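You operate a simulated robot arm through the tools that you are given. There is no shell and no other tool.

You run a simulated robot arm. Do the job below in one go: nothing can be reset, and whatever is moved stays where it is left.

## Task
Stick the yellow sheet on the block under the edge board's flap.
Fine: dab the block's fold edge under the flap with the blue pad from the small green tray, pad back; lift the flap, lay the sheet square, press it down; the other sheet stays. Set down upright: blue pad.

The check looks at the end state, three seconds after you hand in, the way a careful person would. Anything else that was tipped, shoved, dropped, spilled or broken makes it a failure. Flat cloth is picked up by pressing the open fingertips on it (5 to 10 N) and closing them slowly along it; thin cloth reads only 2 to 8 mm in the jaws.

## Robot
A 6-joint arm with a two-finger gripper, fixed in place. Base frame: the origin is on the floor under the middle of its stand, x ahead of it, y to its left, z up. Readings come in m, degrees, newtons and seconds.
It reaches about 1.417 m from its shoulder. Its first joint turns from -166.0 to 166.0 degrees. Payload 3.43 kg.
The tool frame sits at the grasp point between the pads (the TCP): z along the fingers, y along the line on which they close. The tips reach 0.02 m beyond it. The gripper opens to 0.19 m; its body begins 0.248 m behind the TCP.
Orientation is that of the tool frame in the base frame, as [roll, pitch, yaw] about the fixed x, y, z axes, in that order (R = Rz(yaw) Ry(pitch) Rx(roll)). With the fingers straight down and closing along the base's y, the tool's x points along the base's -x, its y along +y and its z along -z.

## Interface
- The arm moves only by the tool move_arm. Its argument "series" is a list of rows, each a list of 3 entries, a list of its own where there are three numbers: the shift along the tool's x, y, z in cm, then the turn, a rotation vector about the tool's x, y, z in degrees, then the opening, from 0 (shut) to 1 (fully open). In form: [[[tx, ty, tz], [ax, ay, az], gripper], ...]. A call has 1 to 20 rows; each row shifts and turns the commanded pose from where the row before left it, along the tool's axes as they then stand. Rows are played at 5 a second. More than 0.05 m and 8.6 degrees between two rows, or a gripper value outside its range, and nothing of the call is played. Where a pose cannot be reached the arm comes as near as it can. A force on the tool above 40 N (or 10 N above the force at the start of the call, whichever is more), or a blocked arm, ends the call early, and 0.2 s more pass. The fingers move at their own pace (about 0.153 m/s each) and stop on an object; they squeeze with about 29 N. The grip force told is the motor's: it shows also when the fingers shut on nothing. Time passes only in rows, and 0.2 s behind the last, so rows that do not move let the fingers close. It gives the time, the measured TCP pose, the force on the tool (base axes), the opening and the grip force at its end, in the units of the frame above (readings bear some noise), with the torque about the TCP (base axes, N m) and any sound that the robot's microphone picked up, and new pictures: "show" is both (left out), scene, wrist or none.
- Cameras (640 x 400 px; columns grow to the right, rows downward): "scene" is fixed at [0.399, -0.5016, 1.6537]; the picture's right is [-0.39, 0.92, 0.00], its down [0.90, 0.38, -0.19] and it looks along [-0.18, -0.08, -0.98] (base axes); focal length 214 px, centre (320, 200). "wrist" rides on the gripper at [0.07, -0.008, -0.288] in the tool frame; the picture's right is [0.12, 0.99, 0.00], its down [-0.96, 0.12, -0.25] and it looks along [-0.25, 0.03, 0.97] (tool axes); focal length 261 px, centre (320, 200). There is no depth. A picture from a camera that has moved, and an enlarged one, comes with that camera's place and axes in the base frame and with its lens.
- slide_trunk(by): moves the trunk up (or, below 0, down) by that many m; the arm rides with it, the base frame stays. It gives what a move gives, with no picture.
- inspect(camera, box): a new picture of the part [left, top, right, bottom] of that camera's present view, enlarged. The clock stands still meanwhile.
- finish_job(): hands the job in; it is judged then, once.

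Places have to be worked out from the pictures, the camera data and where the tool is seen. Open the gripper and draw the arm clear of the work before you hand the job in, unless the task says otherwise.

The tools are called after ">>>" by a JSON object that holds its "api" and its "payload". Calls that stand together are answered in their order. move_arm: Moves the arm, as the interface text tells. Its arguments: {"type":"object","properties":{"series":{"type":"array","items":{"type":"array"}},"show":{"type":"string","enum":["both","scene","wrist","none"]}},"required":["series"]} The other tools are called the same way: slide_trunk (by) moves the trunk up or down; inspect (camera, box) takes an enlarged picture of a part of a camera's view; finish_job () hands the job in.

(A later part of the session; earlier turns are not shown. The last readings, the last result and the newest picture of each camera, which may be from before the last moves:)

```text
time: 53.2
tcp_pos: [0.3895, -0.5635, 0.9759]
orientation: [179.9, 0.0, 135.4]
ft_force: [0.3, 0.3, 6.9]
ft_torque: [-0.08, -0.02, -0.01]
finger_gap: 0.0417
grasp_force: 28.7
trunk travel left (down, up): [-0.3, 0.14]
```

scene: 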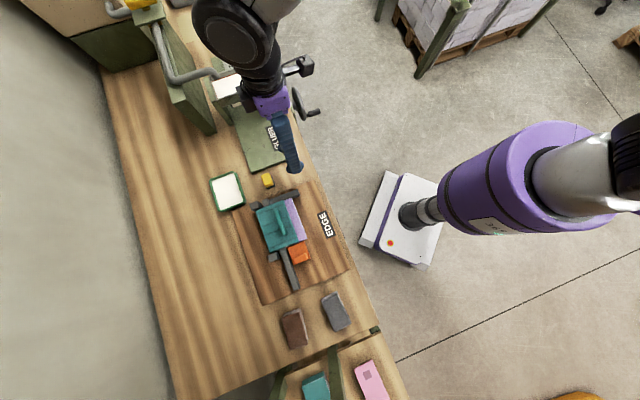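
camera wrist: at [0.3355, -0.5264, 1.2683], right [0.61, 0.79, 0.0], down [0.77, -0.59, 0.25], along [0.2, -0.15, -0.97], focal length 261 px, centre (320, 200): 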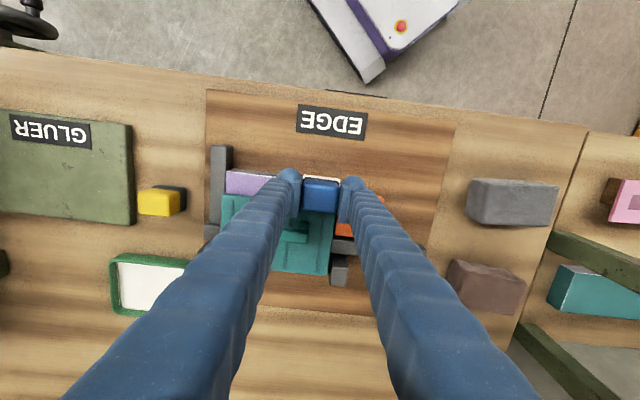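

Contact at 6.9 N. I now stroke slowly along the strip toward the -u fence, keeping contact, to cover the whole fold edge.

>>> {"api": "move_arm", "payload": {"series": [[[0, 0, 0.03], [0, 0, 0], 0.1], [[0, 0, 0], [0, 0, 0], 0.1], [[0, -0.6, 0], [0, 0, 0], 0.1], [[0, -0.6, 0], [0, 0, 0], 0.1], [[0, -0.6, 0], [0, 0, 0], 0.1], [[0, -0.6, 0], [0, 0, 0], 0.1], [[0, -0.6, 0], [0, 0, 0], 0.1], [[0, 0, 0], [0, 0, 0], 0.1]], "show": "wrist"}}

>>> {"api": "inspect", "payload": {"camera": "wrist", "box": [200, 120, 400, 240]}}

>>> {"api": "inspect", "payload": {"camera": "scene", "box": [260, 190, 320, 260]}}

```text
time: 55.0
tcp_pos: [0.3693, -0.5839, 0.976]
orientation: [179.9, 0.0, 135.5]
ft_force: [3.7, 4.2, 23.6]
ft_torque: [-0.01, -0.13, 0.05]
finger_gap: 0.0412
grasp_force: 28.9
trunk travel left (down, up): [-0.3, 0.14]
camera wrist: at [0.3119, -0.5416, 1.2642], right [0.61, 0.79, 0.0], down [0.77, -0.59, 0.25], along [0.2, -0.15, -0.97], focal length 261 px, centre (320, 200)
```

wrist: 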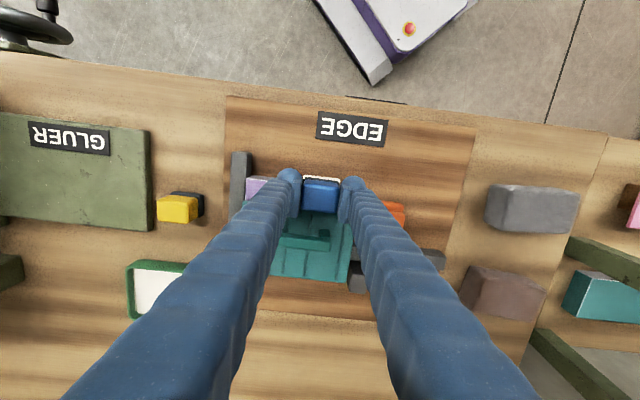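

```text
3.20 times, centred on (300, 180) of wrist
camera zoom: at [0.3119, -0.5416, 1.2642], right [0.61, 0.79, 0.0], down [0.77, -0.59, 0.25], along [0.2, -0.15, -0.97], focal length 834 px, centre (384, 264)
```

zoom: 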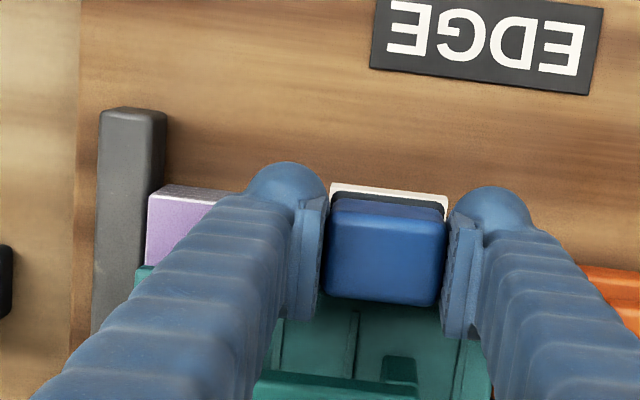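

```text
5.71 times, centred on (290, 225) of scene
camera zoom: at [0.399, -0.5016, 1.6537], right [-0.39, 0.92, 0.0], down [0.9, 0.38, -0.19], along [-0.18, -0.08, -0.98], focal length 1226 px, centre (491, 57)
```

zoom: 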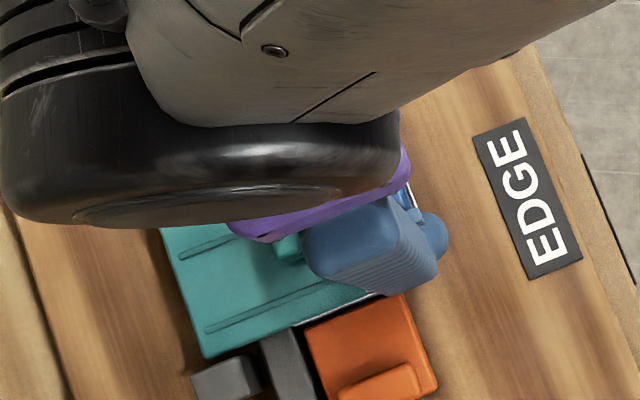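

Force rose to 24 N, so I ease up 1.2 mm and continue the stroke toward the fence.

>>> {"api": "move_arm", "payload": {"series": [[[0, 0, -0.12], [0, 0, 0], 0.1], [[0, -0.6, 0], [0, 0, 0], 0.1], [[0, -0.6, 0], [0, 0, 0], 0.1], [[0, -0.6, 0], [0, 0, 0], 0.1], [[0, -0.6, 0], [0, 0, 0], 0.1], [[0, 0, 0], [0, 0, 0], 0.1]], "show": "none"}}

```text
time: 56.4
tcp_pos: [0.353, -0.6033, 0.9763]
orientation: [180.0, 0.0, 135.3]
ft_force: [4.2, 4.5, 19.4]
ft_torque: [0.02, -0.11, 0.07]
finger_gap: 0.0414
grasp_force: 28.8
trunk travel left (down, up): [-0.3, 0.14]
```

Still 19 N; ease another 0.8 mm and finish the stroke to the fence end.

>>> {"api": "move_arm", "payload": {"series": [[[0, 0, -0.08], [0, 0, 0], 0.1], [[0, -0.6, 0], [0, 0, 0], 0.1], [[0, -0.6, 0], [0, 0, 0], 0.1], [[0, -0.6, 0], [0, 0, 0], 0.1], [[0, -0.6, 0], [0, 0, 0], 0.1], [[0, -0.6, 0], [0, 0, 0], 0.1], [[0, -0.6, 0], [0, 0, 0], 0.1], [[0, -0.6, 0], [0, 0, 0], 0.1], [[0, -0.6, 0], [0, 0, 0], 0.1], [[0, 0, 0], [0, 0, 0], 0.1]], "show": "wrist"}}

>>> {"api": "inspect", "payload": {"camera": "wrist", "box": [260, 120, 460, 240]}}

>>> {"api": "inspect", "payload": {"camera": "scene", "box": [260, 190, 320, 260]}}

```text
time: 58.6
tcp_pos: [0.3186, -0.6371, 0.9754]
orientation: [179.9, 0.0, 135.4]
ft_force: [-0.3, -0.6, 0.3]
ft_torque: [-0.03, 0.01, -0.02]
finger_gap: 0.0415
grasp_force: 29.3
trunk travel left (down, up): [-0.3, 0.14]
camera wrist: at [0.262, -0.595, 1.265], right [0.61, 0.79, 0.0], down [0.77, -0.59, 0.25], along [0.2, -0.15, -0.97], focal length 261 px, centre (320, 200)
```

wrist: 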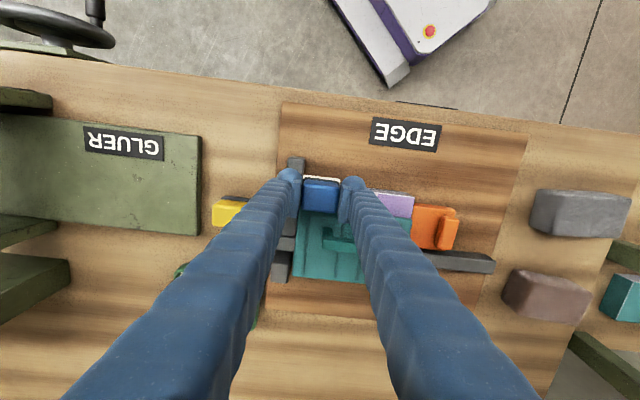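

```text
3.20 times, centred on (360, 180) of wrist
camera zoom: at [0.262, -0.595, 1.265], right [0.61, 0.79, 0.0], down [0.77, -0.59, 0.25], along [0.2, -0.15, -0.97], focal length 834 px, centre (192, 264)
```

zoom: 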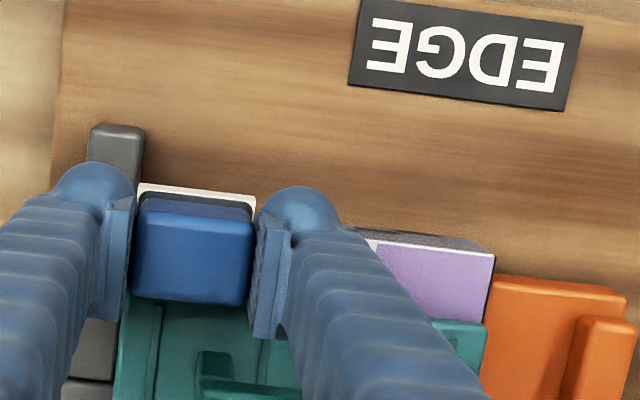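

```text
5.71 times, centred on (290, 225) of scene
camera zoom: at [0.399, -0.5016, 1.6537], right [-0.39, 0.92, 0.0], down [0.9, 0.38, -0.19], along [-0.18, -0.08, -0.98], focal length 1226 px, centre (491, 57)
```

zoom: 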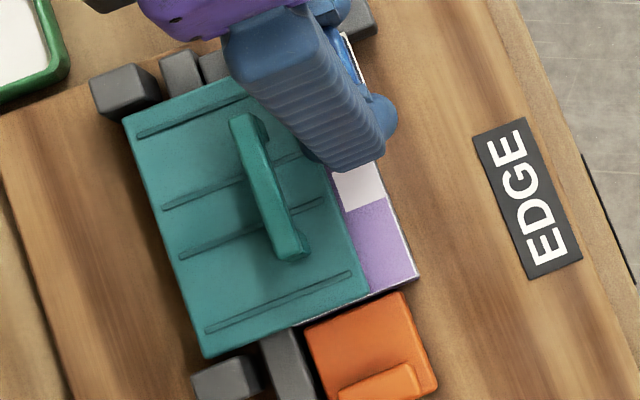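

A white paste patch is now visible on the strip's middle (from u≈-0.155 toward -u); the +u end is still bare. I lift and shift aside to see how far the coverage goes.

>>> {"api": "move_arm", "payload": {"series": [[[0, 0, -1], [0, 0, 0], 0.1], [[0, 0, -3], [0, 0, 0], 0.1], [[2, -4, -1], [0, 0, 0], 0.1], [[2, -4, 0], [0, 0, 0], 0.1], [[0, -4, 0], [0, 0, 0], 0.1], [[0, 0, 0], [0, 0, 0], 0.1]], "show": "wrist"}}

>>> {"api": "inspect", "payload": {"camera": "scene", "box": [260, 190, 320, 260]}}

>>> {"api": "inspect", "payload": {"camera": "wrist", "box": [380, 190, 500, 270]}}

```text
time: 60.0
tcp_pos: [0.2084, -0.6904, 1.0303]
orientation: [179.9, -0.1, 135.4]
ft_force: [0.3, 0.0, 0.1]
ft_torque: [0.08, -0.01, 0.0]
finger_gap: 0.0415
grasp_force: 29.3
trunk travel left (down, up): [-0.3, 0.14]
camera wrist: at [0.1513, -0.6492, 1.3187], right [0.61, 0.79, 0.0], down [0.77, -0.59, 0.25], along [0.2, -0.15, -0.97], focal length 261 px, centre (320, 200)
```

wrist: 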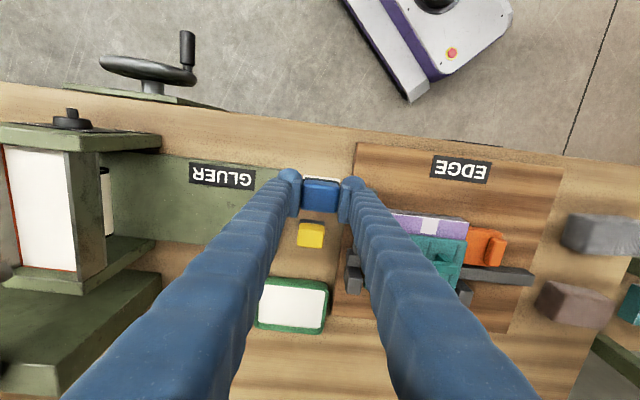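

```text
5.71 times, centred on (290, 225) of scene
camera zoom: at [0.399, -0.5016, 1.6537], right [-0.39, 0.92, 0.0], down [0.9, 0.38, -0.19], along [-0.18, -0.08, -0.98], focal length 1226 px, centre (491, 57)
```

zoom: 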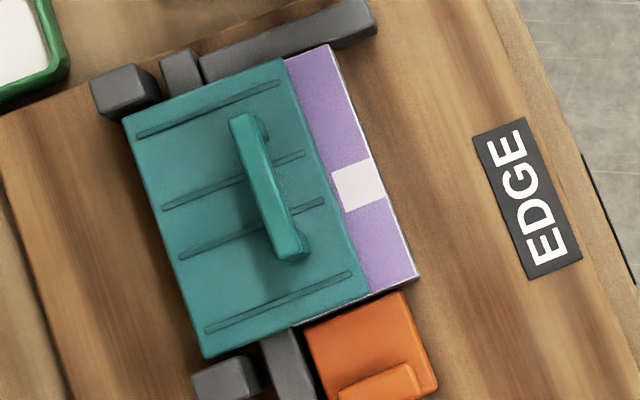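

```text
5.00 times, centred on (440, 230) of wrist
camera zoom: at [0.1513, -0.6492, 1.3187], right [0.61, 0.79, 0.0], down [0.77, -0.59, 0.25], along [0.2, -0.15, -0.97], focal length 1303 px, centre (-280, 50)
```

zoom: 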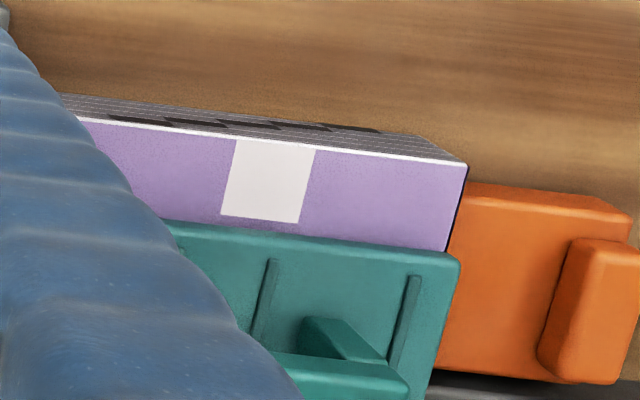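

Exactly one of six cells (u centre ≈-0.167) took paste — my earlier dabs landed on cell boundaries or were too light. I'll dab each remaining cell at its centre (≈-0.1425, -0.118, -0.1915, -0.216, -0.2405) with ~20 N and a hold, starting at -0.1425.

>>> {"api": "move_arm", "payload": {"series": [[[-0.83, 4.03, 0], [0, 0, 0], 0.1], [[-0.83, 4.03, 0], [0, 0, 0], 0.1], [[-0.83, 4.03, 0], [0, 0, 0], 0.1], [[-0.83, 4.03, 0], [0, 0, 0], 0.1], [[-0.83, 4.03, 0], [0, 0, 0], 0.1], [[0, 0, 3], [0, 0, 0], 0.1], [[0, 0, 2.0], [0, 0, 0], 0.1], [[0, 0, 0], [0, 0, 0], 0.1]], "show": "none"}}

```text
time: 61.8
tcp_pos: [0.3764, -0.5809, 0.9777]
orientation: [179.8, 0.1, 135.4]
ft_force: [-0.5, -0.1, -1.2]
ft_torque: [-0.02, 0.01, -0.01]
finger_gap: 0.0416
grasp_force: 29.4
trunk travel left (down, up): [-0.3, 0.14]
```

At u≈-0.148, v≈0.676; nudge +5 mm in u and press until ~15–20 N.

>>> {"api": "move_arm", "payload": {"series": [[[0.05, 0.5, 0], [0, 0, 0], 0.1], [[0, 0, 0.1], [0, 0, 0], 0.1], [[0, 0, 0.1], [0, 0, 0], 0.1], [[0, 0, 0], [0, 0, 0], 0.1]], "show": "none"}}

```text
time: 62.8
tcp_pos: [0.3796, -0.5769, 0.9764]
orientation: [179.9, -0.1, 135.4]
ft_force: [0.3, 0.4, 2.0]
ft_torque: [0.03, 0.04, 0.01]
finger_gap: 0.0414
grasp_force: 29.4
trunk travel left (down, up): [-0.3, 0.14]
```

Just touching (2 N). Press a further 1.2 mm and hold.

>>> {"api": "move_arm", "payload": {"series": [[[0, 0, 0.12], [0, 0, 0], 0.1], [[0, 0, 0], [0, 0, 0], 0.1], [[0, 0, 0], [0, 0, 0], 0.1], [[0, 0, 0], [0, 0, 0], 0.1]], "show": "scene"}}

>>> {"api": "inspect", "payload": {"camera": "scene", "box": [260, 190, 320, 260]}}

```text
time: 63.8
tcp_pos: [0.3791, -0.577, 0.9741]
orientation: [179.9, 0.2, 135.5]
ft_force: [2.3, 1.8, 28.0]
ft_torque: [-0.05, -0.11, 0.01]
finger_gap: 0.0415
grasp_force: 29.2
trunk travel left (down, up): [-0.3, 0.14]
```

scene: 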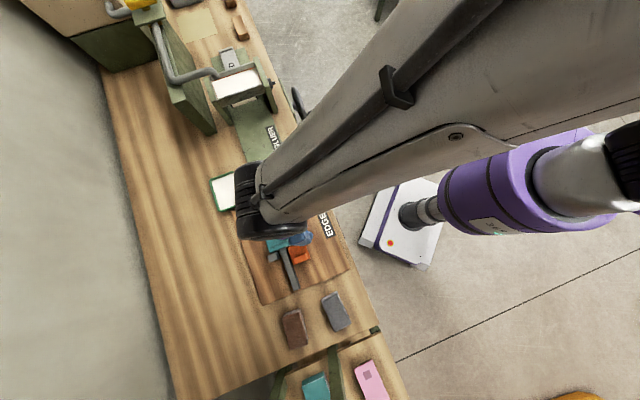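

```text
5.71 times, centred on (290, 225) of scene
camera zoom: at [0.399, -0.5016, 1.6537], right [-0.39, 0.92, 0.0], down [0.9, 0.38, -0.19], along [-0.18, -0.08, -0.98], focal length 1226 px, centre (491, 57)
```

zoom: 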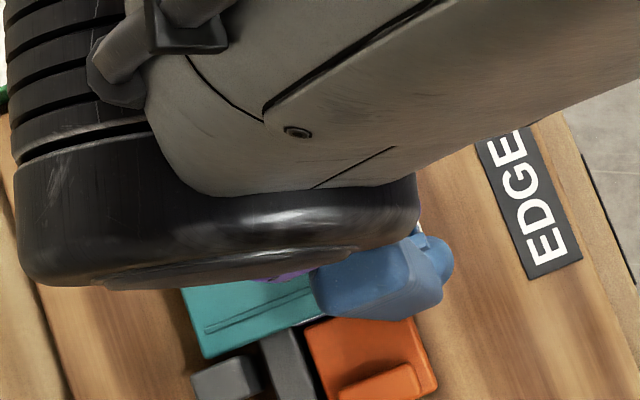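

28 N there, held ~0.6 s. Next cell c6 (u≈-0.118): lift, shift 2.45 cm, press a bit lighter.

>>> {"api": "move_arm", "payload": {"series": [[[0, 0, -0.6], [0, 0, 0], 0.1], [[0, 2.45, 0], [0, 0, 0], 0.1], [[0, 0, 0.5], [0, 0, 0], 0.1], [[0, 0, 0.06], [0, 0, 0], 0.1], [[0, 0, 0], [0, 0, 0], 0.1], [[0, 0, 0], [0, 0, 0], 0.1]], "show": "wrist"}}

>>> {"api": "inspect", "payload": {"camera": "wrist", "box": [180, 130, 340, 230]}}

```text
time: 65.2
tcp_pos: [0.3963, -0.5585, 0.9743]
orientation: [180.0, -0.1, 135.4]
ft_force: [-2.2, -2.4, 13.2]
ft_torque: [-0.13, 0.05, 0.02]
finger_gap: 0.0416
grasp_force: 29.3
trunk travel left (down, up): [-0.3, 0.14]
camera wrist: at [0.3398, -0.5163, 1.2638], right [0.61, 0.79, 0.0], down [0.77, -0.59, 0.25], along [0.2, -0.15, -0.97], focal length 261 px, centre (320, 200)
```

wrist: 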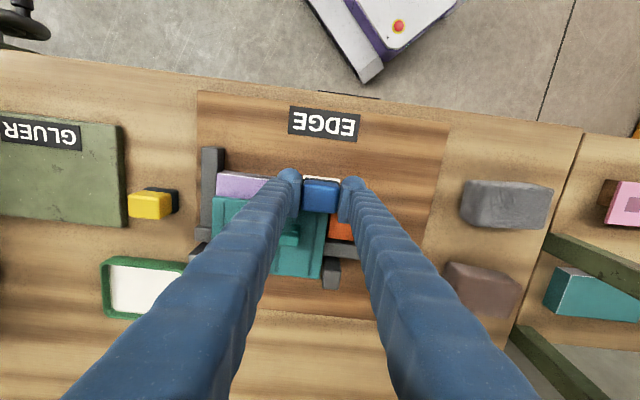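

```text
4.00 times, centred on (260, 180) of wrist
camera zoom: at [0.3398, -0.5163, 1.2638], right [0.61, 0.79, 0.0], down [0.77, -0.59, 0.25], along [0.2, -0.15, -0.97], focal length 1043 px, centre (560, 280)
```

zoom: 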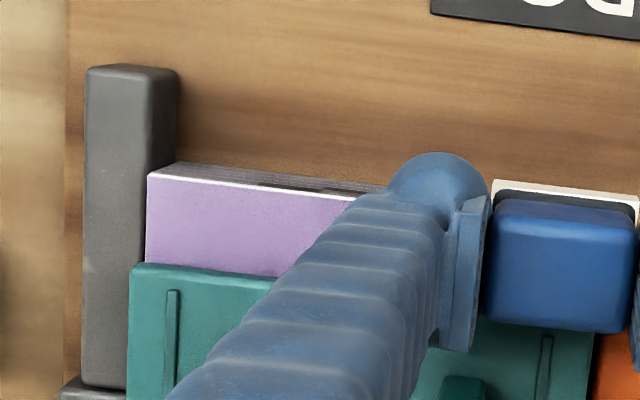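

13 N at u≈-0.118; add 0.6 mm and hold.

>>> {"api": "move_arm", "payload": {"series": [[[0, 0, 0.06], [0, 0, 0], 0.1], [[0, 0, 0], [0, 0, 0], 0.1], [[0, 0, 0], [0, 0, 0], 0.1]], "show": "none"}}

```text
time: 66.0
tcp_pos: [0.3964, -0.5592, 0.975]
orientation: [179.8, 0.1, 135.4]
ft_force: [0.1, -2.2, 29.1]
ft_torque: [-0.14, -0.09, 0.0]
finger_gap: 0.0415
grasp_force: 28.9
trunk travel left (down, up): [-0.3, 0.14]
```

29 N. Now lift and go to c3 (u≈-0.1915), hovering first to view the +u cells from the scene camera.

>>> {"api": "move_arm", "payload": {"series": [[[0, 0, -0.7], [0, 0, 0], 0.1], [[0, -3.7, 0], [0, 0, 0], 0.1], [[0, -3.65, 0], [0, 0, 0], 0.1], [[0, 0, 0], [0, 0, 0], 0.1]], "show": "none"}}

>>> {"api": "inspect", "payload": {"camera": "scene", "box": [260, 190, 320, 260]}}

>>> {"api": "inspect", "payload": {"camera": "wrist", "box": [300, 130, 460, 230]}}

```text
time: 67.0
tcp_pos: [0.3456, -0.6102, 0.981]
orientation: [179.9, -0.1, 135.4]
ft_force: [0.1, 0.7, 0.1]
ft_torque: [0.02, 0.04, 0.03]
finger_gap: 0.0413
grasp_force: 28.7
trunk travel left (down, up): [-0.3, 0.14]
```

```text
5.71 times, centred on (290, 225) of scene
camera zoom: at [0.399, -0.5016, 1.6537], right [-0.39, 0.92, 0.0], down [0.9, 0.38, -0.19], along [-0.18, -0.08, -0.98], focal length 1226 px, centre (491, 57)
```

zoom: 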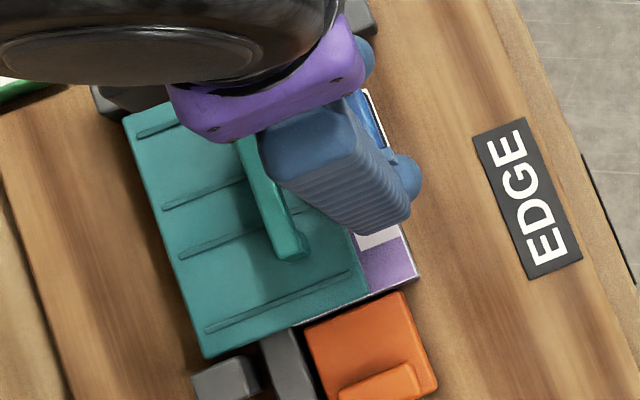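

```text
4.00 times, centred on (380, 180) of wrist
camera zoom: at [0.2885, -0.568, 1.2695], right [0.61, 0.79, 0.0], down [0.77, -0.59, 0.25], along [0.2, -0.15, -0.97], focal length 1043 px, centre (80, 280)
```

zoom: 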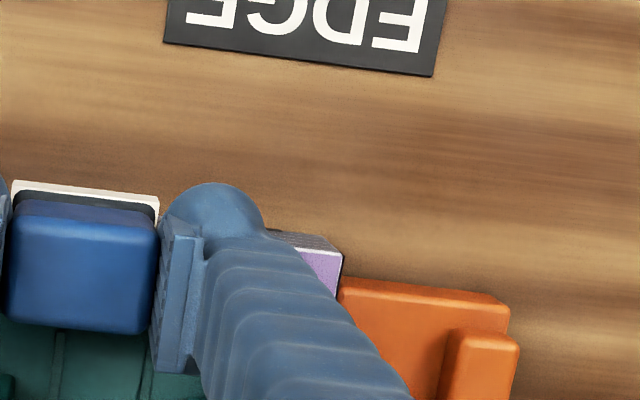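

c5 is now white; c6 not yet (shorter hold), so longer holds help. At c3 now: press and hold ~1.5 s.

>>> {"api": "move_arm", "payload": {"series": [[[0, 0, 0.5], [0, 0, 0], 0.1], [[0, 0, 0.06], [0, 0, 0], 0.1], [[0, 0, 0], [0, 0, 0], 0.1], [[0, 0, 0], [0, 0, 0], 0.1]], "show": "none"}}

```text
time: 68.0
tcp_pos: [0.3462, -0.6118, 0.9758]
orientation: [179.9, -0.1, 135.4]
ft_force: [-0.2, -0.6, -0.7]
ft_torque: [0.03, 0.01, 0.03]
finger_gap: 0.0415
grasp_force: 28.9
trunk travel left (down, up): [-0.3, 0.14]
```

Not touching; go 1.5 mm further.

>>> {"api": "move_arm", "payload": {"series": [[[0, 0, 0.08], [0, 0, 0], 0.1], [[0, 0, 0.07], [0, 0, 0], 0.1], [[0, 0, 0], [0, 0, 0], 0.1]], "show": "none"}}

```text
time: 68.8
tcp_pos: [0.3454, -0.6109, 0.975]
orientation: [179.8, 0.0, 135.4]
ft_force: [-1.1, -1.7, 12.5]
ft_torque: [0.05, -0.04, -0.04]
finger_gap: 0.0414
grasp_force: 29.2
trunk travel left (down, up): [-0.3, 0.14]
```

12.5 N; add 0.8 mm and hold 1.4 s.

>>> {"api": "move_arm", "payload": {"series": [[[0, 0, 0.08], [0, 0, 0], 0.1], [[0, 0, 0], [0, 0, 0], 0.1], [[0, 0, 0], [0, 0, 0], 0.1], [[0, 0, 0], [0, 0, 0], 0.1], [[0, 0, 0], [0, 0, 0], 0.1], [[0, 0, 0], [0, 0, 0], 0.1], [[0, 0, 0], [0, 0, 0], 0.1]], "show": "none"}}

```text
time: 70.4
tcp_pos: [0.3459, -0.611, 0.9737]
orientation: [179.9, -0.1, 135.4]
ft_force: [1.6, -2.5, 28.5]
ft_torque: [-0.13, -0.1, 0.0]
finger_gap: 0.0417
grasp_force: 29.0
trunk travel left (down, up): [-0.3, 0.14]
```

28.5 N held. Next cell c2 (u≈-0.216).

>>> {"api": "move_arm", "payload": {"series": [[[0, 0, -0.6], [0, 0, 0], 0.1], [[0, -2.45, 0], [0, 0, 0], 0.1], [[0, 0, 0.5], [0, 0, 0], 0.1], [[0, 0, 0.04], [0, 0, 0], 0.1], [[0, 0, 0], [0, 0, 0], 0.1], [[0, 0, 0], [0, 0, 0], 0.1]], "show": "none"}}

```text
time: 71.8
tcp_pos: [0.3291, -0.6276, 0.9738]
orientation: [179.9, 0.1, 135.3]
ft_force: [-1.9, 2.7, 29.6]
ft_torque: [0.06, 0.11, 0.02]
finger_gap: 0.0413
grasp_force: 29.5
trunk travel left (down, up): [-0.3, 0.14]
```

29.6 N at c2; hold longer, then move to c1 (u≈-0.2405).

>>> {"api": "move_arm", "payload": {"series": [[[0, 0, 0], [0, 0, 0], 0.1], [[0, 0, 0], [0, 0, 0], 0.1], [[0, 0, 0], [0, 0, 0], 0.1], [[0, 0, 0], [0, 0, 0], 0.1], [[0, 0, -0.6], [0, 0, 0], 0.1], [[0, -2.55, 0], [0, 0, 0], 0.1], [[0, 0, 0.5], [0, 0, 0], 0.1], [[0, 0, 0], [0, 0, 0], 0.1], [[0, 0, 0], [0, 0, 0], 0.1]], "show": "wrist"}}

>>> {"api": "inspect", "payload": {"camera": "scene", "box": [260, 190, 320, 260]}}

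>>> {"api": "inspect", "payload": {"camera": "wrist", "box": [260, 130, 420, 230]}}

```text
time: 73.8
tcp_pos: [0.3108, -0.6441, 0.9735]
orientation: [180.0, 0.0, 135.4]
ft_force: [0.4, 0.7, 10.2]
ft_torque: [0.07, 0.0, 0.0]
finger_gap: 0.0415
grasp_force: 28.7
trunk travel left (down, up): [-0.3, 0.14]
camera wrist: at [0.2538, -0.6024, 1.2618], right [0.61, 0.79, 0.0], down [0.77, -0.59, 0.25], along [0.2, -0.15, -0.97], focal length 261 px, centre (320, 200)
```

wrist: 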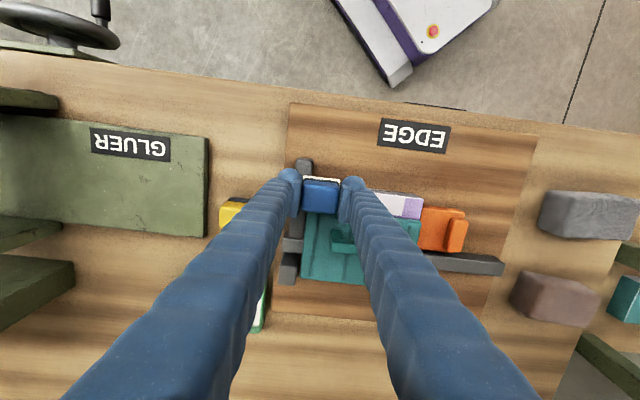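

```text
5.71 times, centred on (290, 225) of scene
camera zoom: at [0.399, -0.5016, 1.6537], right [-0.39, 0.92, 0.0], down [0.9, 0.38, -0.19], along [-0.18, -0.08, -0.98], focal length 1226 px, centre (491, 57)
```

zoom: 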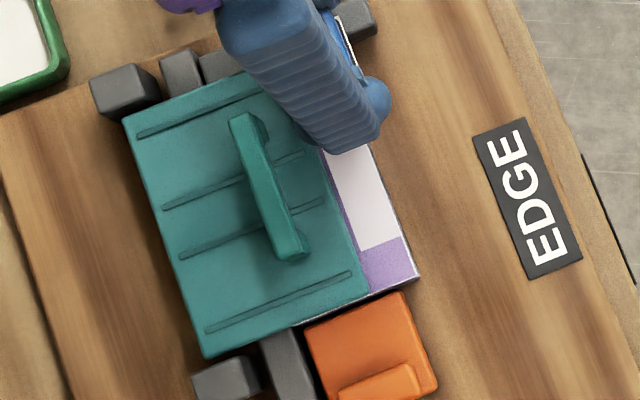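

```text
4.00 times, centred on (340, 180) of wrist
camera zoom: at [0.2538, -0.6024, 1.2618], right [0.61, 0.79, 0.0], down [0.77, -0.59, 0.25], along [0.2, -0.15, -0.97], focal length 1043 px, centre (240, 280)
```

zoom: 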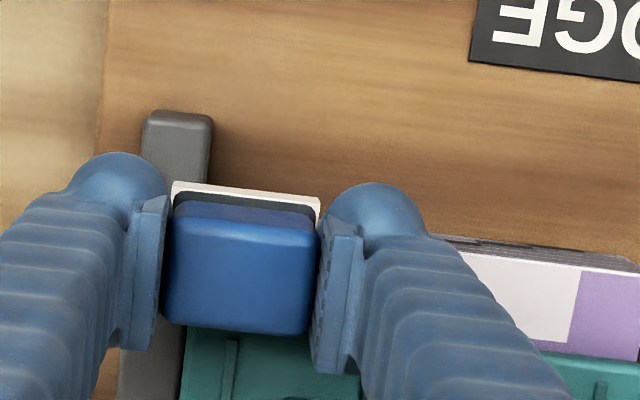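

c3–c5 are covered. At c1 (u≈-0.239): press 1 mm more and hold.

>>> {"api": "move_arm", "payload": {"series": [[[-0.1, 0, 0.1], [0, 0, 0], 0.1], [[0, 0, 0], [0, 0, 0], 0.1], [[0, 0, 0], [0, 0, 0], 0.1], [[0, 0, 0], [0, 0, 0], 0.1], [[0, 0, 0], [0, 0, 0], 0.1], [[0, 0, 0], [0, 0, 0], 0.1], [[0, 0, 0], [0, 0, 0], 0.1]], "show": "none"}}

```text
time: 75.4
tcp_pos: [0.3122, -0.6451, 0.9727]
orientation: [179.8, 0.0, 135.5]
ft_force: [-1.1, 0.2, 22.1]
ft_torque: [0.04, 0.01, -0.02]
finger_gap: 0.0415
grasp_force: 29.6
trunk travel left (down, up): [-0.3, 0.14]
```

22 N held at c1. Now back to c6 (u≈-0.118) for a longer press.

>>> {"api": "move_arm", "payload": {"series": [[[0, 0, -1], [0, 0, 0], 0.1], [[0, 4.05, 0], [0, 0, 0], 0.1], [[0, 4.05, 0], [0, 0, 0], 0.1], [[0, 4.05, 0], [0, 0, 0], 0.1], [[0, 0, 0.5], [0, 0, 0], 0.1], [[0, 0, 0.3], [0, 0, 0], 0.1], [[0, 0, 0], [0, 0, 0], 0.1]], "show": "none"}}

>>> {"api": "inspect", "payload": {"camera": "wrist", "box": [200, 130, 360, 230]}}

```text
time: 77.0
tcp_pos: [0.3966, -0.5594, 0.9737]
orientation: [180.0, 0.0, 135.4]
ft_force: [-0.1, -0.2, -0.7]
ft_torque: [-0.06, 0.0, -0.02]
finger_gap: 0.0416
grasp_force: 28.8
trunk travel left (down, up): [-0.3, 0.14]
```

```text
4.00 times, centred on (280, 180) of wrist
camera zoom: at [0.3405, -0.5174, 1.2632], right [0.61, 0.79, 0.0], down [0.77, -0.59, 0.25], along [0.2, -0.15, -0.97], focal length 1043 px, centre (480, 280)
```

zoom: 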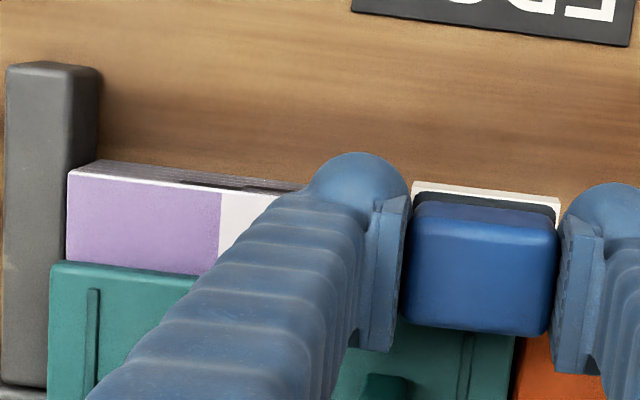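

c1 and c2 are still bare though pressed well — the pad may be running dry after three cells. Before re-dipping, I test one more press here at c6.

>>> {"api": "move_arm", "payload": {"series": [[[0, 0, 0.12], [0, 0, 0], 0.1], [[0, 0, 0.06], [0, 0, 0], 0.1], [[0, 0, 0], [0, 0, 0], 0.1], [[0, 0, 0], [0, 0, 0], 0.1]], "show": "none"}}

```text
time: 78.0
tcp_pos: [0.3957, -0.5601, 0.9731]
orientation: [179.9, 0.0, 135.4]
ft_force: [0.4, 0.5, -0.6]
ft_torque: [0.03, 0.0, 0.0]
finger_gap: 0.0415
grasp_force: 29.0
trunk travel left (down, up): [-0.3, 0.14]
```

Pad seems to have slid up ~2–3 mm in the grip. Continue down to contact.

>>> {"api": "move_arm", "payload": {"series": [[[0, 0, 0.1], [0, 0, 0], 0.1], [[0, 0, 0.08], [0, 0, 0], 0.1], [[0, 0, 0], [0, 0, 0], 0.1]], "show": "none"}}

```text
time: 78.8
tcp_pos: [0.3978, -0.561, 0.9714]
orientation: [179.8, 0.0, 135.4]
ft_force: [0.5, 1.7, 16.8]
ft_torque: [-0.04, 0.02, 0.0]
finger_gap: 0.0415
grasp_force: 28.9
trunk travel left (down, up): [-0.3, 0.14]
```

17 N now at c6; hold 1.2 s, then lift and look.

>>> {"api": "move_arm", "payload": {"series": [[[0, 0, 0.02], [0, 0, 0], 0.1], [[0, 0, 0], [0, 0, 0], 0.1], [[0, 0, 0], [0, 0, 0], 0.1], [[0, 0, 0], [0, 0, 0], 0.1], [[0, 0, 0], [0, 0, 0], 0.1], [[0, 0, 0], [0, 0, 0], 0.1], [[0, 0, -1.5], [0, 0, 0], 0.1], [[0, 0, -3], [0, 0, 0], 0.1], [[1, -4.5, 0], [0, 0, 0], 0.1], [[1, -4.5, 0], [0, 0, 0], 0.1], [[1, -4.5, 0], [0, 0, 0], 0.1], [[1, -4.5, 0], [0, 0, 0], 0.1], [[0, -4.5, 0], [0, 0, 0], 0.1], [[0, 0, 0], [0, 0, 0], 0.1]], "show": "wrist"}}

>>> {"api": "inspect", "payload": {"camera": "scene", "box": [260, 190, 320, 260]}}

>>> {"api": "inspect", "payload": {"camera": "wrist", "box": [270, 160, 370, 220]}}

```text
time: 81.8
tcp_pos: [0.2074, -0.6944, 1.0158]
orientation: [179.9, -0.1, 135.4]
ft_force: [0.2, 0.4, -2.1]
ft_torque: [0.07, -0.02, -0.03]
finger_gap: 0.0413
grasp_force: 29.2
trunk travel left (down, up): [-0.3, 0.14]
camera wrist: at [0.1502, -0.6517, 1.3048], right [0.61, 0.79, 0.0], down [0.77, -0.59, 0.25], along [0.2, -0.15, -0.97], focal length 261 px, centre (320, 200)
```

wrist: 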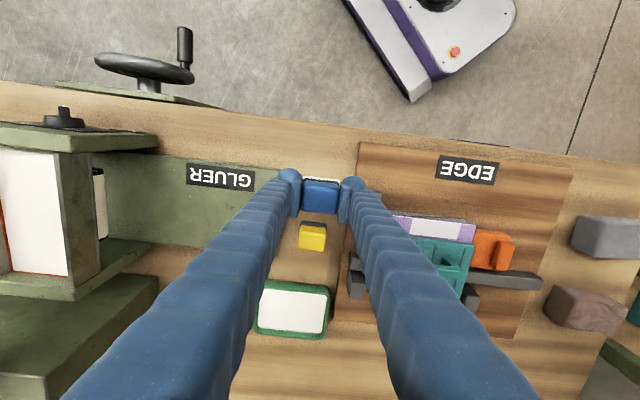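

```text
5.71 times, centred on (290, 225) of scene
camera zoom: at [0.399, -0.5016, 1.6537], right [-0.39, 0.92, 0.0], down [0.9, 0.38, -0.19], along [-0.18, -0.08, -0.98], focal length 1226 px, centre (491, 57)
```

zoom: 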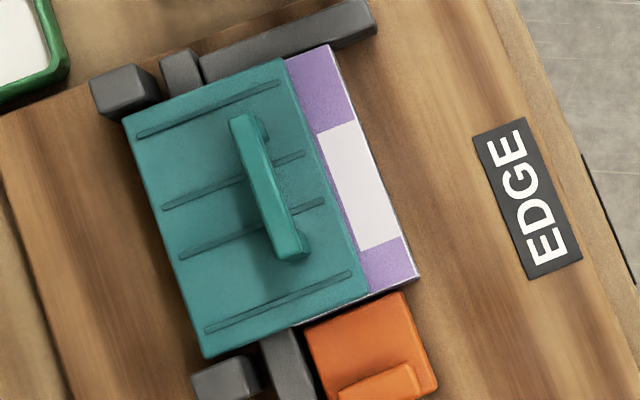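

```text
6.40 times, centred on (320, 190) of wrist
camera zoom: at [0.1502, -0.6517, 1.3048], right [0.61, 0.79, 0.0], down [0.77, -0.59, 0.25], along [0.2, -0.15, -0.97], focal length 1668 px, centre (320, 264)
```

zoom: 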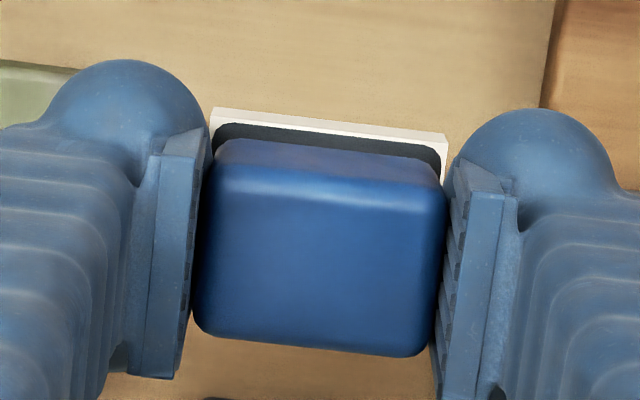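

Three cells (c3–c5) hold paste, c1, c2, c6 are bare; I'll re-dip the pad with a longer hold to reload it.

>>> {"api": "move_arm", "payload": {"series": [[[-4, -0.3, -1], [0, 0, 0], 0.1], [[-4, -0.3, 0], [0, 0, 0], 0.1], [[-4, -0.3, 0], [0, 0, 0], 0.1], [[-4, -0.3, 0], [0, 0, 0], 0.1], [[-4, -0.3, 0], [0, 0, 0], 0.1], [[-4, -0.3, 0], [0, 0, 0], 0.1], [[0, 0, 3], [0, 0, 0], 0.1], [[0, 0, 3], [0, 0, 0], 0.1], [[0, 0, 1.8], [0, 0, 0], 0.1], [[0, 0, 0], [0, 0, 0], 0.1]], "show": "wrist"}}

>>> {"api": "inspect", "payload": {"camera": "wrist", "box": [240, 120, 400, 240]}}

```text
time: 84.0
tcp_pos: [0.3681, -0.8742, 0.9489]
orientation: [179.9, 0.0, 135.4]
ft_force: [0.9, -0.4, -0.2]
ft_torque: [-0.01, 0.02, 0.02]
finger_gap: 0.0417
grasp_force: 29.0
trunk travel left (down, up): [-0.3, 0.14]
camera wrist: at [0.3116, -0.8321, 1.2367], right [0.61, 0.79, 0.0], down [0.77, -0.59, 0.25], along [0.2, -0.15, -0.97], focal length 261 px, centre (320, 200)
```

wrist: 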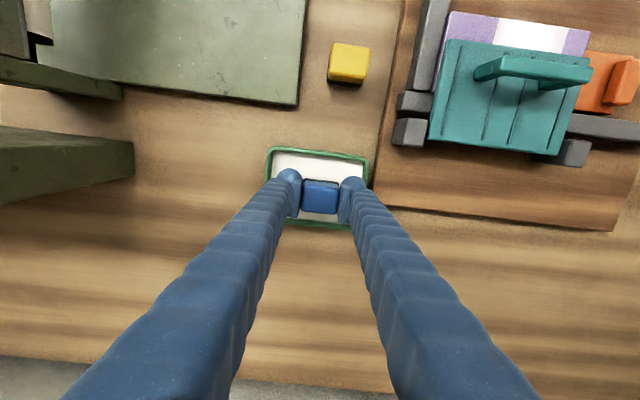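

```text
3.33 times, centred on (320, 180) of wrist
camera zoom: at [0.3116, -0.8321, 1.2367], right [0.61, 0.79, 0.0], down [0.77, -0.59, 0.25], along [0.2, -0.15, -0.97], focal length 869 px, centre (320, 267)
```

zoom: 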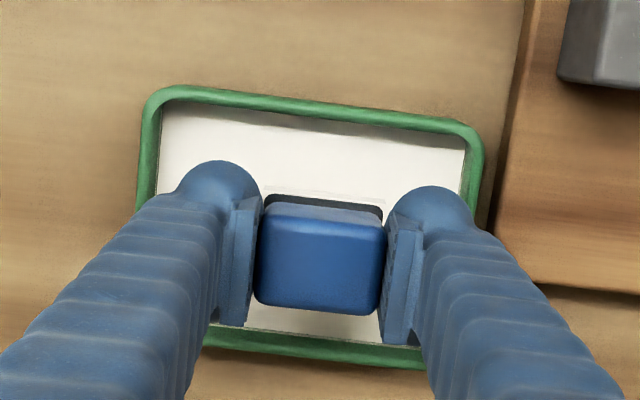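

Over the tray. Lower 1.6 cm, then creep to contact.

>>> {"api": "move_arm", "payload": {"series": [[[0, 0, 0.8], [0, 0, 0], 0.1], [[0, 0, 0.7], [0, 0, 0], 0.1], [[0, 0, 0], [0, 0, 0], 0.1]], "show": "none"}}

```text
time: 84.8
tcp_pos: [0.3689, -0.8752, 0.933]
orientation: [179.9, -0.1, 135.4]
ft_force: [-0.1, 0.4, -0.7]
ft_torque: [-0.01, -0.01, -0.01]
finger_gap: 0.0418
grasp_force: 29.5
trunk travel left (down, up): [-0.3, 0.14]
```

Continue creeping toward the paste.

>>> {"api": "move_arm", "payload": {"series": [[[0, 0, 0.15], [0, 0, 0], 0.1], [[0, 0, 0.15], [0, 0, 0], 0.1], [[0, 0, 0], [0, 0, 0], 0.1]], "show": "none"}}

```text
time: 85.6
tcp_pos: [0.3682, -0.8745, 0.9283]
orientation: [179.8, -0.1, 135.4]
ft_force: [-1.0, -0.1, 0.1]
ft_torque: [0.05, 0.01, 0.02]
finger_gap: 0.0414
grasp_force: 29.3
trunk travel left (down, up): [-0.3, 0.14]
```

A little more.

>>> {"api": "move_arm", "payload": {"series": [[[0, 0, 0.1], [0, 0, 0], 0.1], [[0, 0, 0.05], [0, 0, 0], 0.1], [[0, 0, 0], [0, 0, 0], 0.1]], "show": "none"}}

```text
time: 86.4
tcp_pos: [0.3705, -0.8743, 0.9291]
orientation: [179.9, 0.0, 135.3]
ft_force: [0.6, 0.5, 8.3]
ft_torque: [0.12, 0.05, 0.0]
finger_gap: 0.0415
grasp_force: 29.6
trunk travel left (down, up): [-0.3, 0.14]
```

8 N contact on paste; hold ~1.4 s with slightly more pressure, then lift.

>>> {"api": "move_arm", "payload": {"series": [[[0, 0, 0.04], [0, 0, 0], 0.1], [[0, 0, 0], [0, 0, 0], 0.1], [[0, 0, 0], [0, 0, 0], 0.1], [[0, 0, 0], [0, 0, 0], 0.1], [[0, 0, 0], [0, 0, 0], 0.1], [[0, 0, 0], [0, 0, 0], 0.1], [[0, 0, 0], [0, 0, 0], 0.1]], "show": "none"}}

```text
time: 88.0
tcp_pos: [0.3696, -0.8753, 0.9272]
orientation: [179.9, 0.0, 135.4]
ft_force: [1.4, -0.7, 12.3]
ft_torque: [0.01, 0.04, 0.02]
finger_gap: 0.0414
grasp_force: 28.9
trunk travel left (down, up): [-0.3, 0.14]
```

Reloaded. Lift, return along v, then over to c2 (u≈-0.216).

>>> {"api": "move_arm", "payload": {"series": [[[0, 0, -1], [0, 0, 0], 0.1], [[0, 0, -4.5], [0, 0, 0], 0.1], [[0, 0, -4.5], [0, 0, 0], 0.1], [[4.5, 0, 0], [0, 0, 0], 0.1], [[4.5, 0, 0], [0, 0, 0], 0.1], [[4.5, 0, 0], [0, 0, 0], 0.1], [[4.5, 0, 0], [0, 0, 0], 0.1], [[2.3, 0, 0], [0, 0, 0], 0.1], [[0, 4.9, 0], [0, 0, 0], 0.1], [[0, 4.9, 0], [0, 0, 0], 0.1], [[0, 4.8, 0], [0, 0, 0], 0.1], [[0, 0, 3], [0, 0, 0], 0.1], [[0, 0, 2], [0, 0, 0], 0.1], [[0, 0, 0], [0, 0, 0], 0.1]], "show": "wrist"}}

>>> {"api": "inspect", "payload": {"camera": "wrist", "box": [260, 130, 420, 230]}}

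```text
time: 91.0
tcp_pos: [0.3258, -0.6275, 0.9774]
orientation: [179.9, 0.0, 135.2]
ft_force: [-0.2, 0.1, 0.1]
ft_torque: [-0.06, -0.01, -0.03]
finger_gap: 0.0413
grasp_force: 28.9
trunk travel left (down, up): [-0.3, 0.14]
camera wrist: at [0.2681, -0.5848, 1.2668], right [0.61, 0.79, 0.0], down [0.77, -0.59, 0.25], along [0.2, -0.15, -0.97], focal length 261 px, centre (320, 200)
```

wrist: 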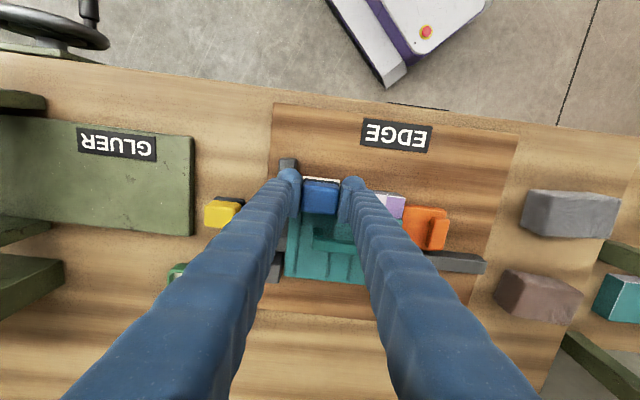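

```text
4.00 times, centred on (340, 180) of wrist
camera zoom: at [0.2681, -0.5848, 1.2668], right [0.61, 0.79, 0.0], down [0.77, -0.59, 0.25], along [0.2, -0.15, -0.97], focal length 1043 px, centre (240, 280)
```

zoom: 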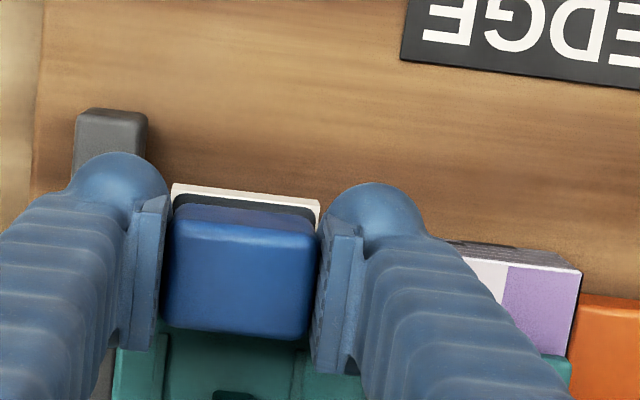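

At u≈-0.217, v≈0.673; shift 2.5 mm in v, then press.

>>> {"api": "move_arm", "payload": {"series": [[[-0.25, 0, 0.3], [0, 0, 0], 0.1], [[0, 0, 0.1], [0, 0, 0], 0.1], [[0, 0, 0.1], [0, 0, 0], 0.1], [[0, 0, 0], [0, 0, 0], 0.1]], "show": "none"}}

```text
time: 92.0
tcp_pos: [0.3275, -0.6283, 0.9732]
orientation: [179.9, -0.2, 135.5]
ft_force: [0.3, 0.0, 0.0]
ft_torque: [0.01, 0.02, 0.01]
finger_gap: 0.0416
grasp_force: 29.2
trunk travel left (down, up): [-0.3, 0.14]
```

Creep 1.5 mm more.

>>> {"api": "move_arm", "payload": {"series": [[[0, 0, 0.1], [0, 0, 0], 0.1], [[0, 0, 0.05], [0, 0, 0], 0.1], [[0, 0, 0], [0, 0, 0], 0.1]], "show": "none"}}

```text
time: 92.8
tcp_pos: [0.3283, -0.6281, 0.9719]
orientation: [179.9, 0.2, 135.4]
ft_force: [-2.0, -1.9, 20.8]
ft_torque: [-0.11, 0.03, -0.05]
finger_gap: 0.0414
grasp_force: 29.8
trunk travel left (down, up): [-0.3, 0.14]
```

21 N on c2; hold 1 s, then lift and go to c6, checking the result on the way.

>>> {"api": "move_arm", "payload": {"series": [[[0, 0, 0], [0, 0, 0], 0.1], [[0, 0, 0], [0, 0, 0], 0.1], [[0, 0, 0], [0, 0, 0], 0.1], [[0, 0, 0], [0, 0, 0], 0.1], [[0, 0, -0.7], [0, 0, 0], 0.1], [[0, 4.9, 0], [0, 0, 0], 0.1], [[0, 4.85, 0], [0, 0, 0], 0.1], [[0, 0, 0], [0, 0, 0], 0.1]], "show": "none"}}

>>> {"api": "inspect", "payload": {"camera": "wrist", "box": [200, 130, 360, 230]}}

```text
time: 94.6
tcp_pos: [0.3951, -0.5587, 0.9778]
orientation: [179.9, -0.1, 135.3]
ft_force: [-0.3, 0.5, -0.6]
ft_torque: [0.01, -0.04, -0.02]
finger_gap: 0.0414
grasp_force: 28.9
trunk travel left (down, up): [-0.3, 0.14]
```

```text
4.00 times, centred on (280, 180) of wrist
camera zoom: at [0.3393, -0.5155, 1.2672], right [0.61, 0.79, 0.0], down [0.77, -0.59, 0.25], along [0.2, -0.15, -0.97], focal length 1043 px, centre (480, 280)
```

zoom: 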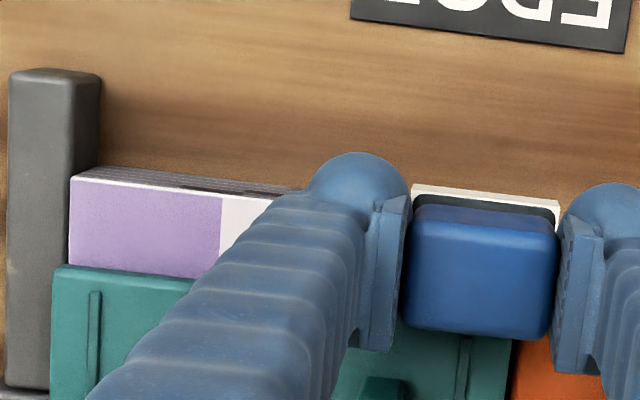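

c2 still did not take, though the pad is wet; contact torques suggest the pad has tilted slightly (front edge touching first). At c6 now: I correct the tool by ~1.2° so the felt is flat, shift 2 mm onto the strip, press ~25 N and hold 2 s.

>>> {"api": "move_arm", "payload": {"series": [[[-0.2, 0.1, 0], [0, 1.2, 0], 0.1], [[0, 0, 0.4], [0, 0, 0], 0.1], [[0, 0, 0.1], [0, 0, 0], 0.1], [[0, 0, 0], [0, 0, 0], 0.1]], "show": "none"}}

```text
time: 95.6
tcp_pos: [0.3986, -0.5595, 0.9745]
orientation: [180.0, -1.2, 135.4]
ft_force: [0.4, 0.1, 0.4]
ft_torque: [-0.01, 0.01, -0.01]
finger_gap: 0.0416
grasp_force: 28.6
trunk travel left (down, up): [-0.3, 0.14]
```

Creep to first contact and read the torque.

>>> {"api": "move_arm", "payload": {"series": [[[0, 0, 0.1], [0, 0, 0], 0.1], [[0, 0, 0.08], [0, 0, 0], 0.1], [[0, 0, 0], [0, 0, 0], 0.1]], "show": "none"}}

```text
time: 96.4
tcp_pos: [0.3981, -0.5603, 0.9721]
orientation: [179.9, -1.2, 135.3]
ft_force: [0.5, -1.0, 2.5]
ft_torque: [-0.09, -0.1, -0.01]
finger_gap: 0.0416
grasp_force: 28.6
trunk travel left (down, up): [-0.3, 0.14]
```

Contact is at the rear edge, maybe grazing the flap (v≈0.677). Back off 1.5 mm and press on.

>>> {"api": "move_arm", "payload": {"series": [[[0.15, 0, -0.2], [0, -0.4, 0], 0.1], [[0, 0, 0.2], [0, 0, 0], 0.1], [[0, 0, 0.1], [0, 0, 0], 0.1], [[0, 0, 0], [0, 0, 0], 0.1]], "show": "none"}}

```text
time: 97.4
tcp_pos: [0.3975, -0.5586, 0.9719]
orientation: [179.9, -0.8, 135.4]
ft_force: [-1.1, 2.3, 14.6]
ft_torque: [-0.08, -0.1, -0.03]
finger_gap: 0.0415
grasp_force: 28.8
trunk travel left (down, up): [-0.3, 0.14]
```

14.6 N centred on the strip (offset +9 mm in v, as expected). Press to ~25 N and hold ~1.8 s.

>>> {"api": "move_arm", "payload": {"series": [[[0, 0, 0.08], [0, 0, 0], 0.1], [[0, 0, 0], [0, 0, 0], 0.1], [[0, 0, 0], [0, 0, 0], 0.1], [[0, 0, 0], [0, 0, 0], 0.1], [[0, 0, 0], [0, 0, 0], 0.1], [[0, 0, 0], [0, 0, 0], 0.1], [[0, 0, 0], [0, 0, 0], 0.1], [[0, 0, 0], [0, 0, 0], 0.1]], "show": "none"}}

```text
time: 99.2
tcp_pos: [0.3966, -0.5604, 0.9698]
orientation: [180.0, -0.8, 135.4]
ft_force: [1.3, -0.6, 26.8]
ft_torque: [-0.19, -0.15, -0.02]
finger_gap: 0.0417
grasp_force: 29.4
trunk travel left (down, up): [-0.3, 0.14]
```

26.8 N held. Lift and move toward c1 to view the +u end.

>>> {"api": "move_arm", "payload": {"series": [[[0, 0, -0.8], [0, 0, 0], 0.1], [[0, -4.1, 0], [0, 0, 0], 0.1], [[0, -4.1, 0], [0, 0, 0], 0.1], [[0, -4.1, 0], [0, 0, 0], 0.1], [[0, 0, 0], [0, 0, 0], 0.1]], "show": "none"}}

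>>> {"api": "inspect", "payload": {"camera": "scene", "box": [260, 190, 320, 260]}}

>>> {"api": "inspect", "payload": {"camera": "wrist", "box": [260, 130, 420, 230]}}

```text
time: 100.4
tcp_pos: [0.3099, -0.6493, 0.9769]
orientation: [180.0, -0.9, 135.4]
ft_force: [-0.7, -0.8, -0.3]
ft_torque: [0.07, 0.02, 0.01]
finger_gap: 0.0411
grasp_force: 29.1
trunk travel left (down, up): [-0.3, 0.14]
```

```text
5.71 times, centred on (290, 225) of scene
camera zoom: at [0.399, -0.5016, 1.6537], right [-0.39, 0.92, 0.0], down [0.9, 0.38, -0.19], along [-0.18, -0.08, -0.98], focal length 1226 px, centre (491, 57)
```

zoom: 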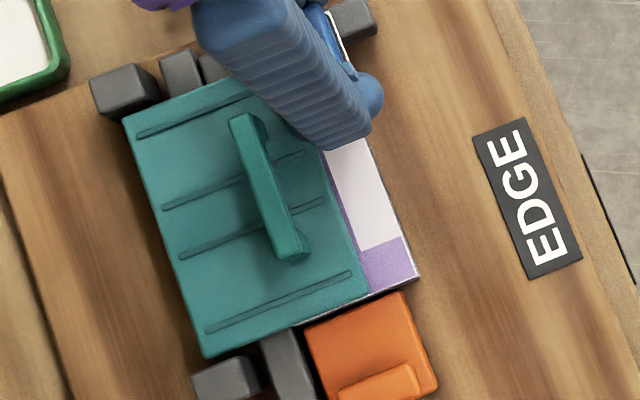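

```text
4.00 times, centred on (340, 180) of wrist
camera zoom: at [0.2568, -0.6102, 1.2664], right [0.61, 0.79, 0.0], down [0.77, -0.6, 0.23], along [0.19, -0.14, -0.97], focal length 1043 px, centre (240, 280)
```

zoom: 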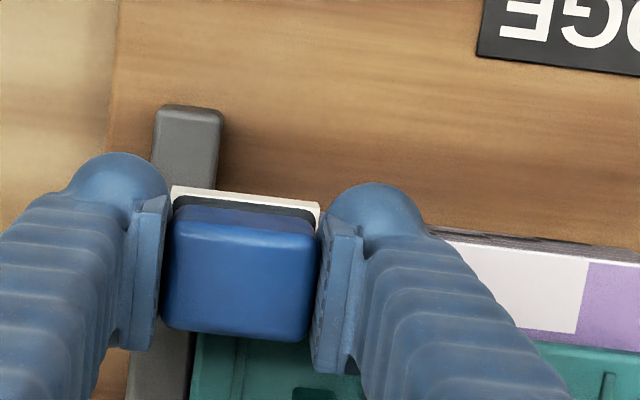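

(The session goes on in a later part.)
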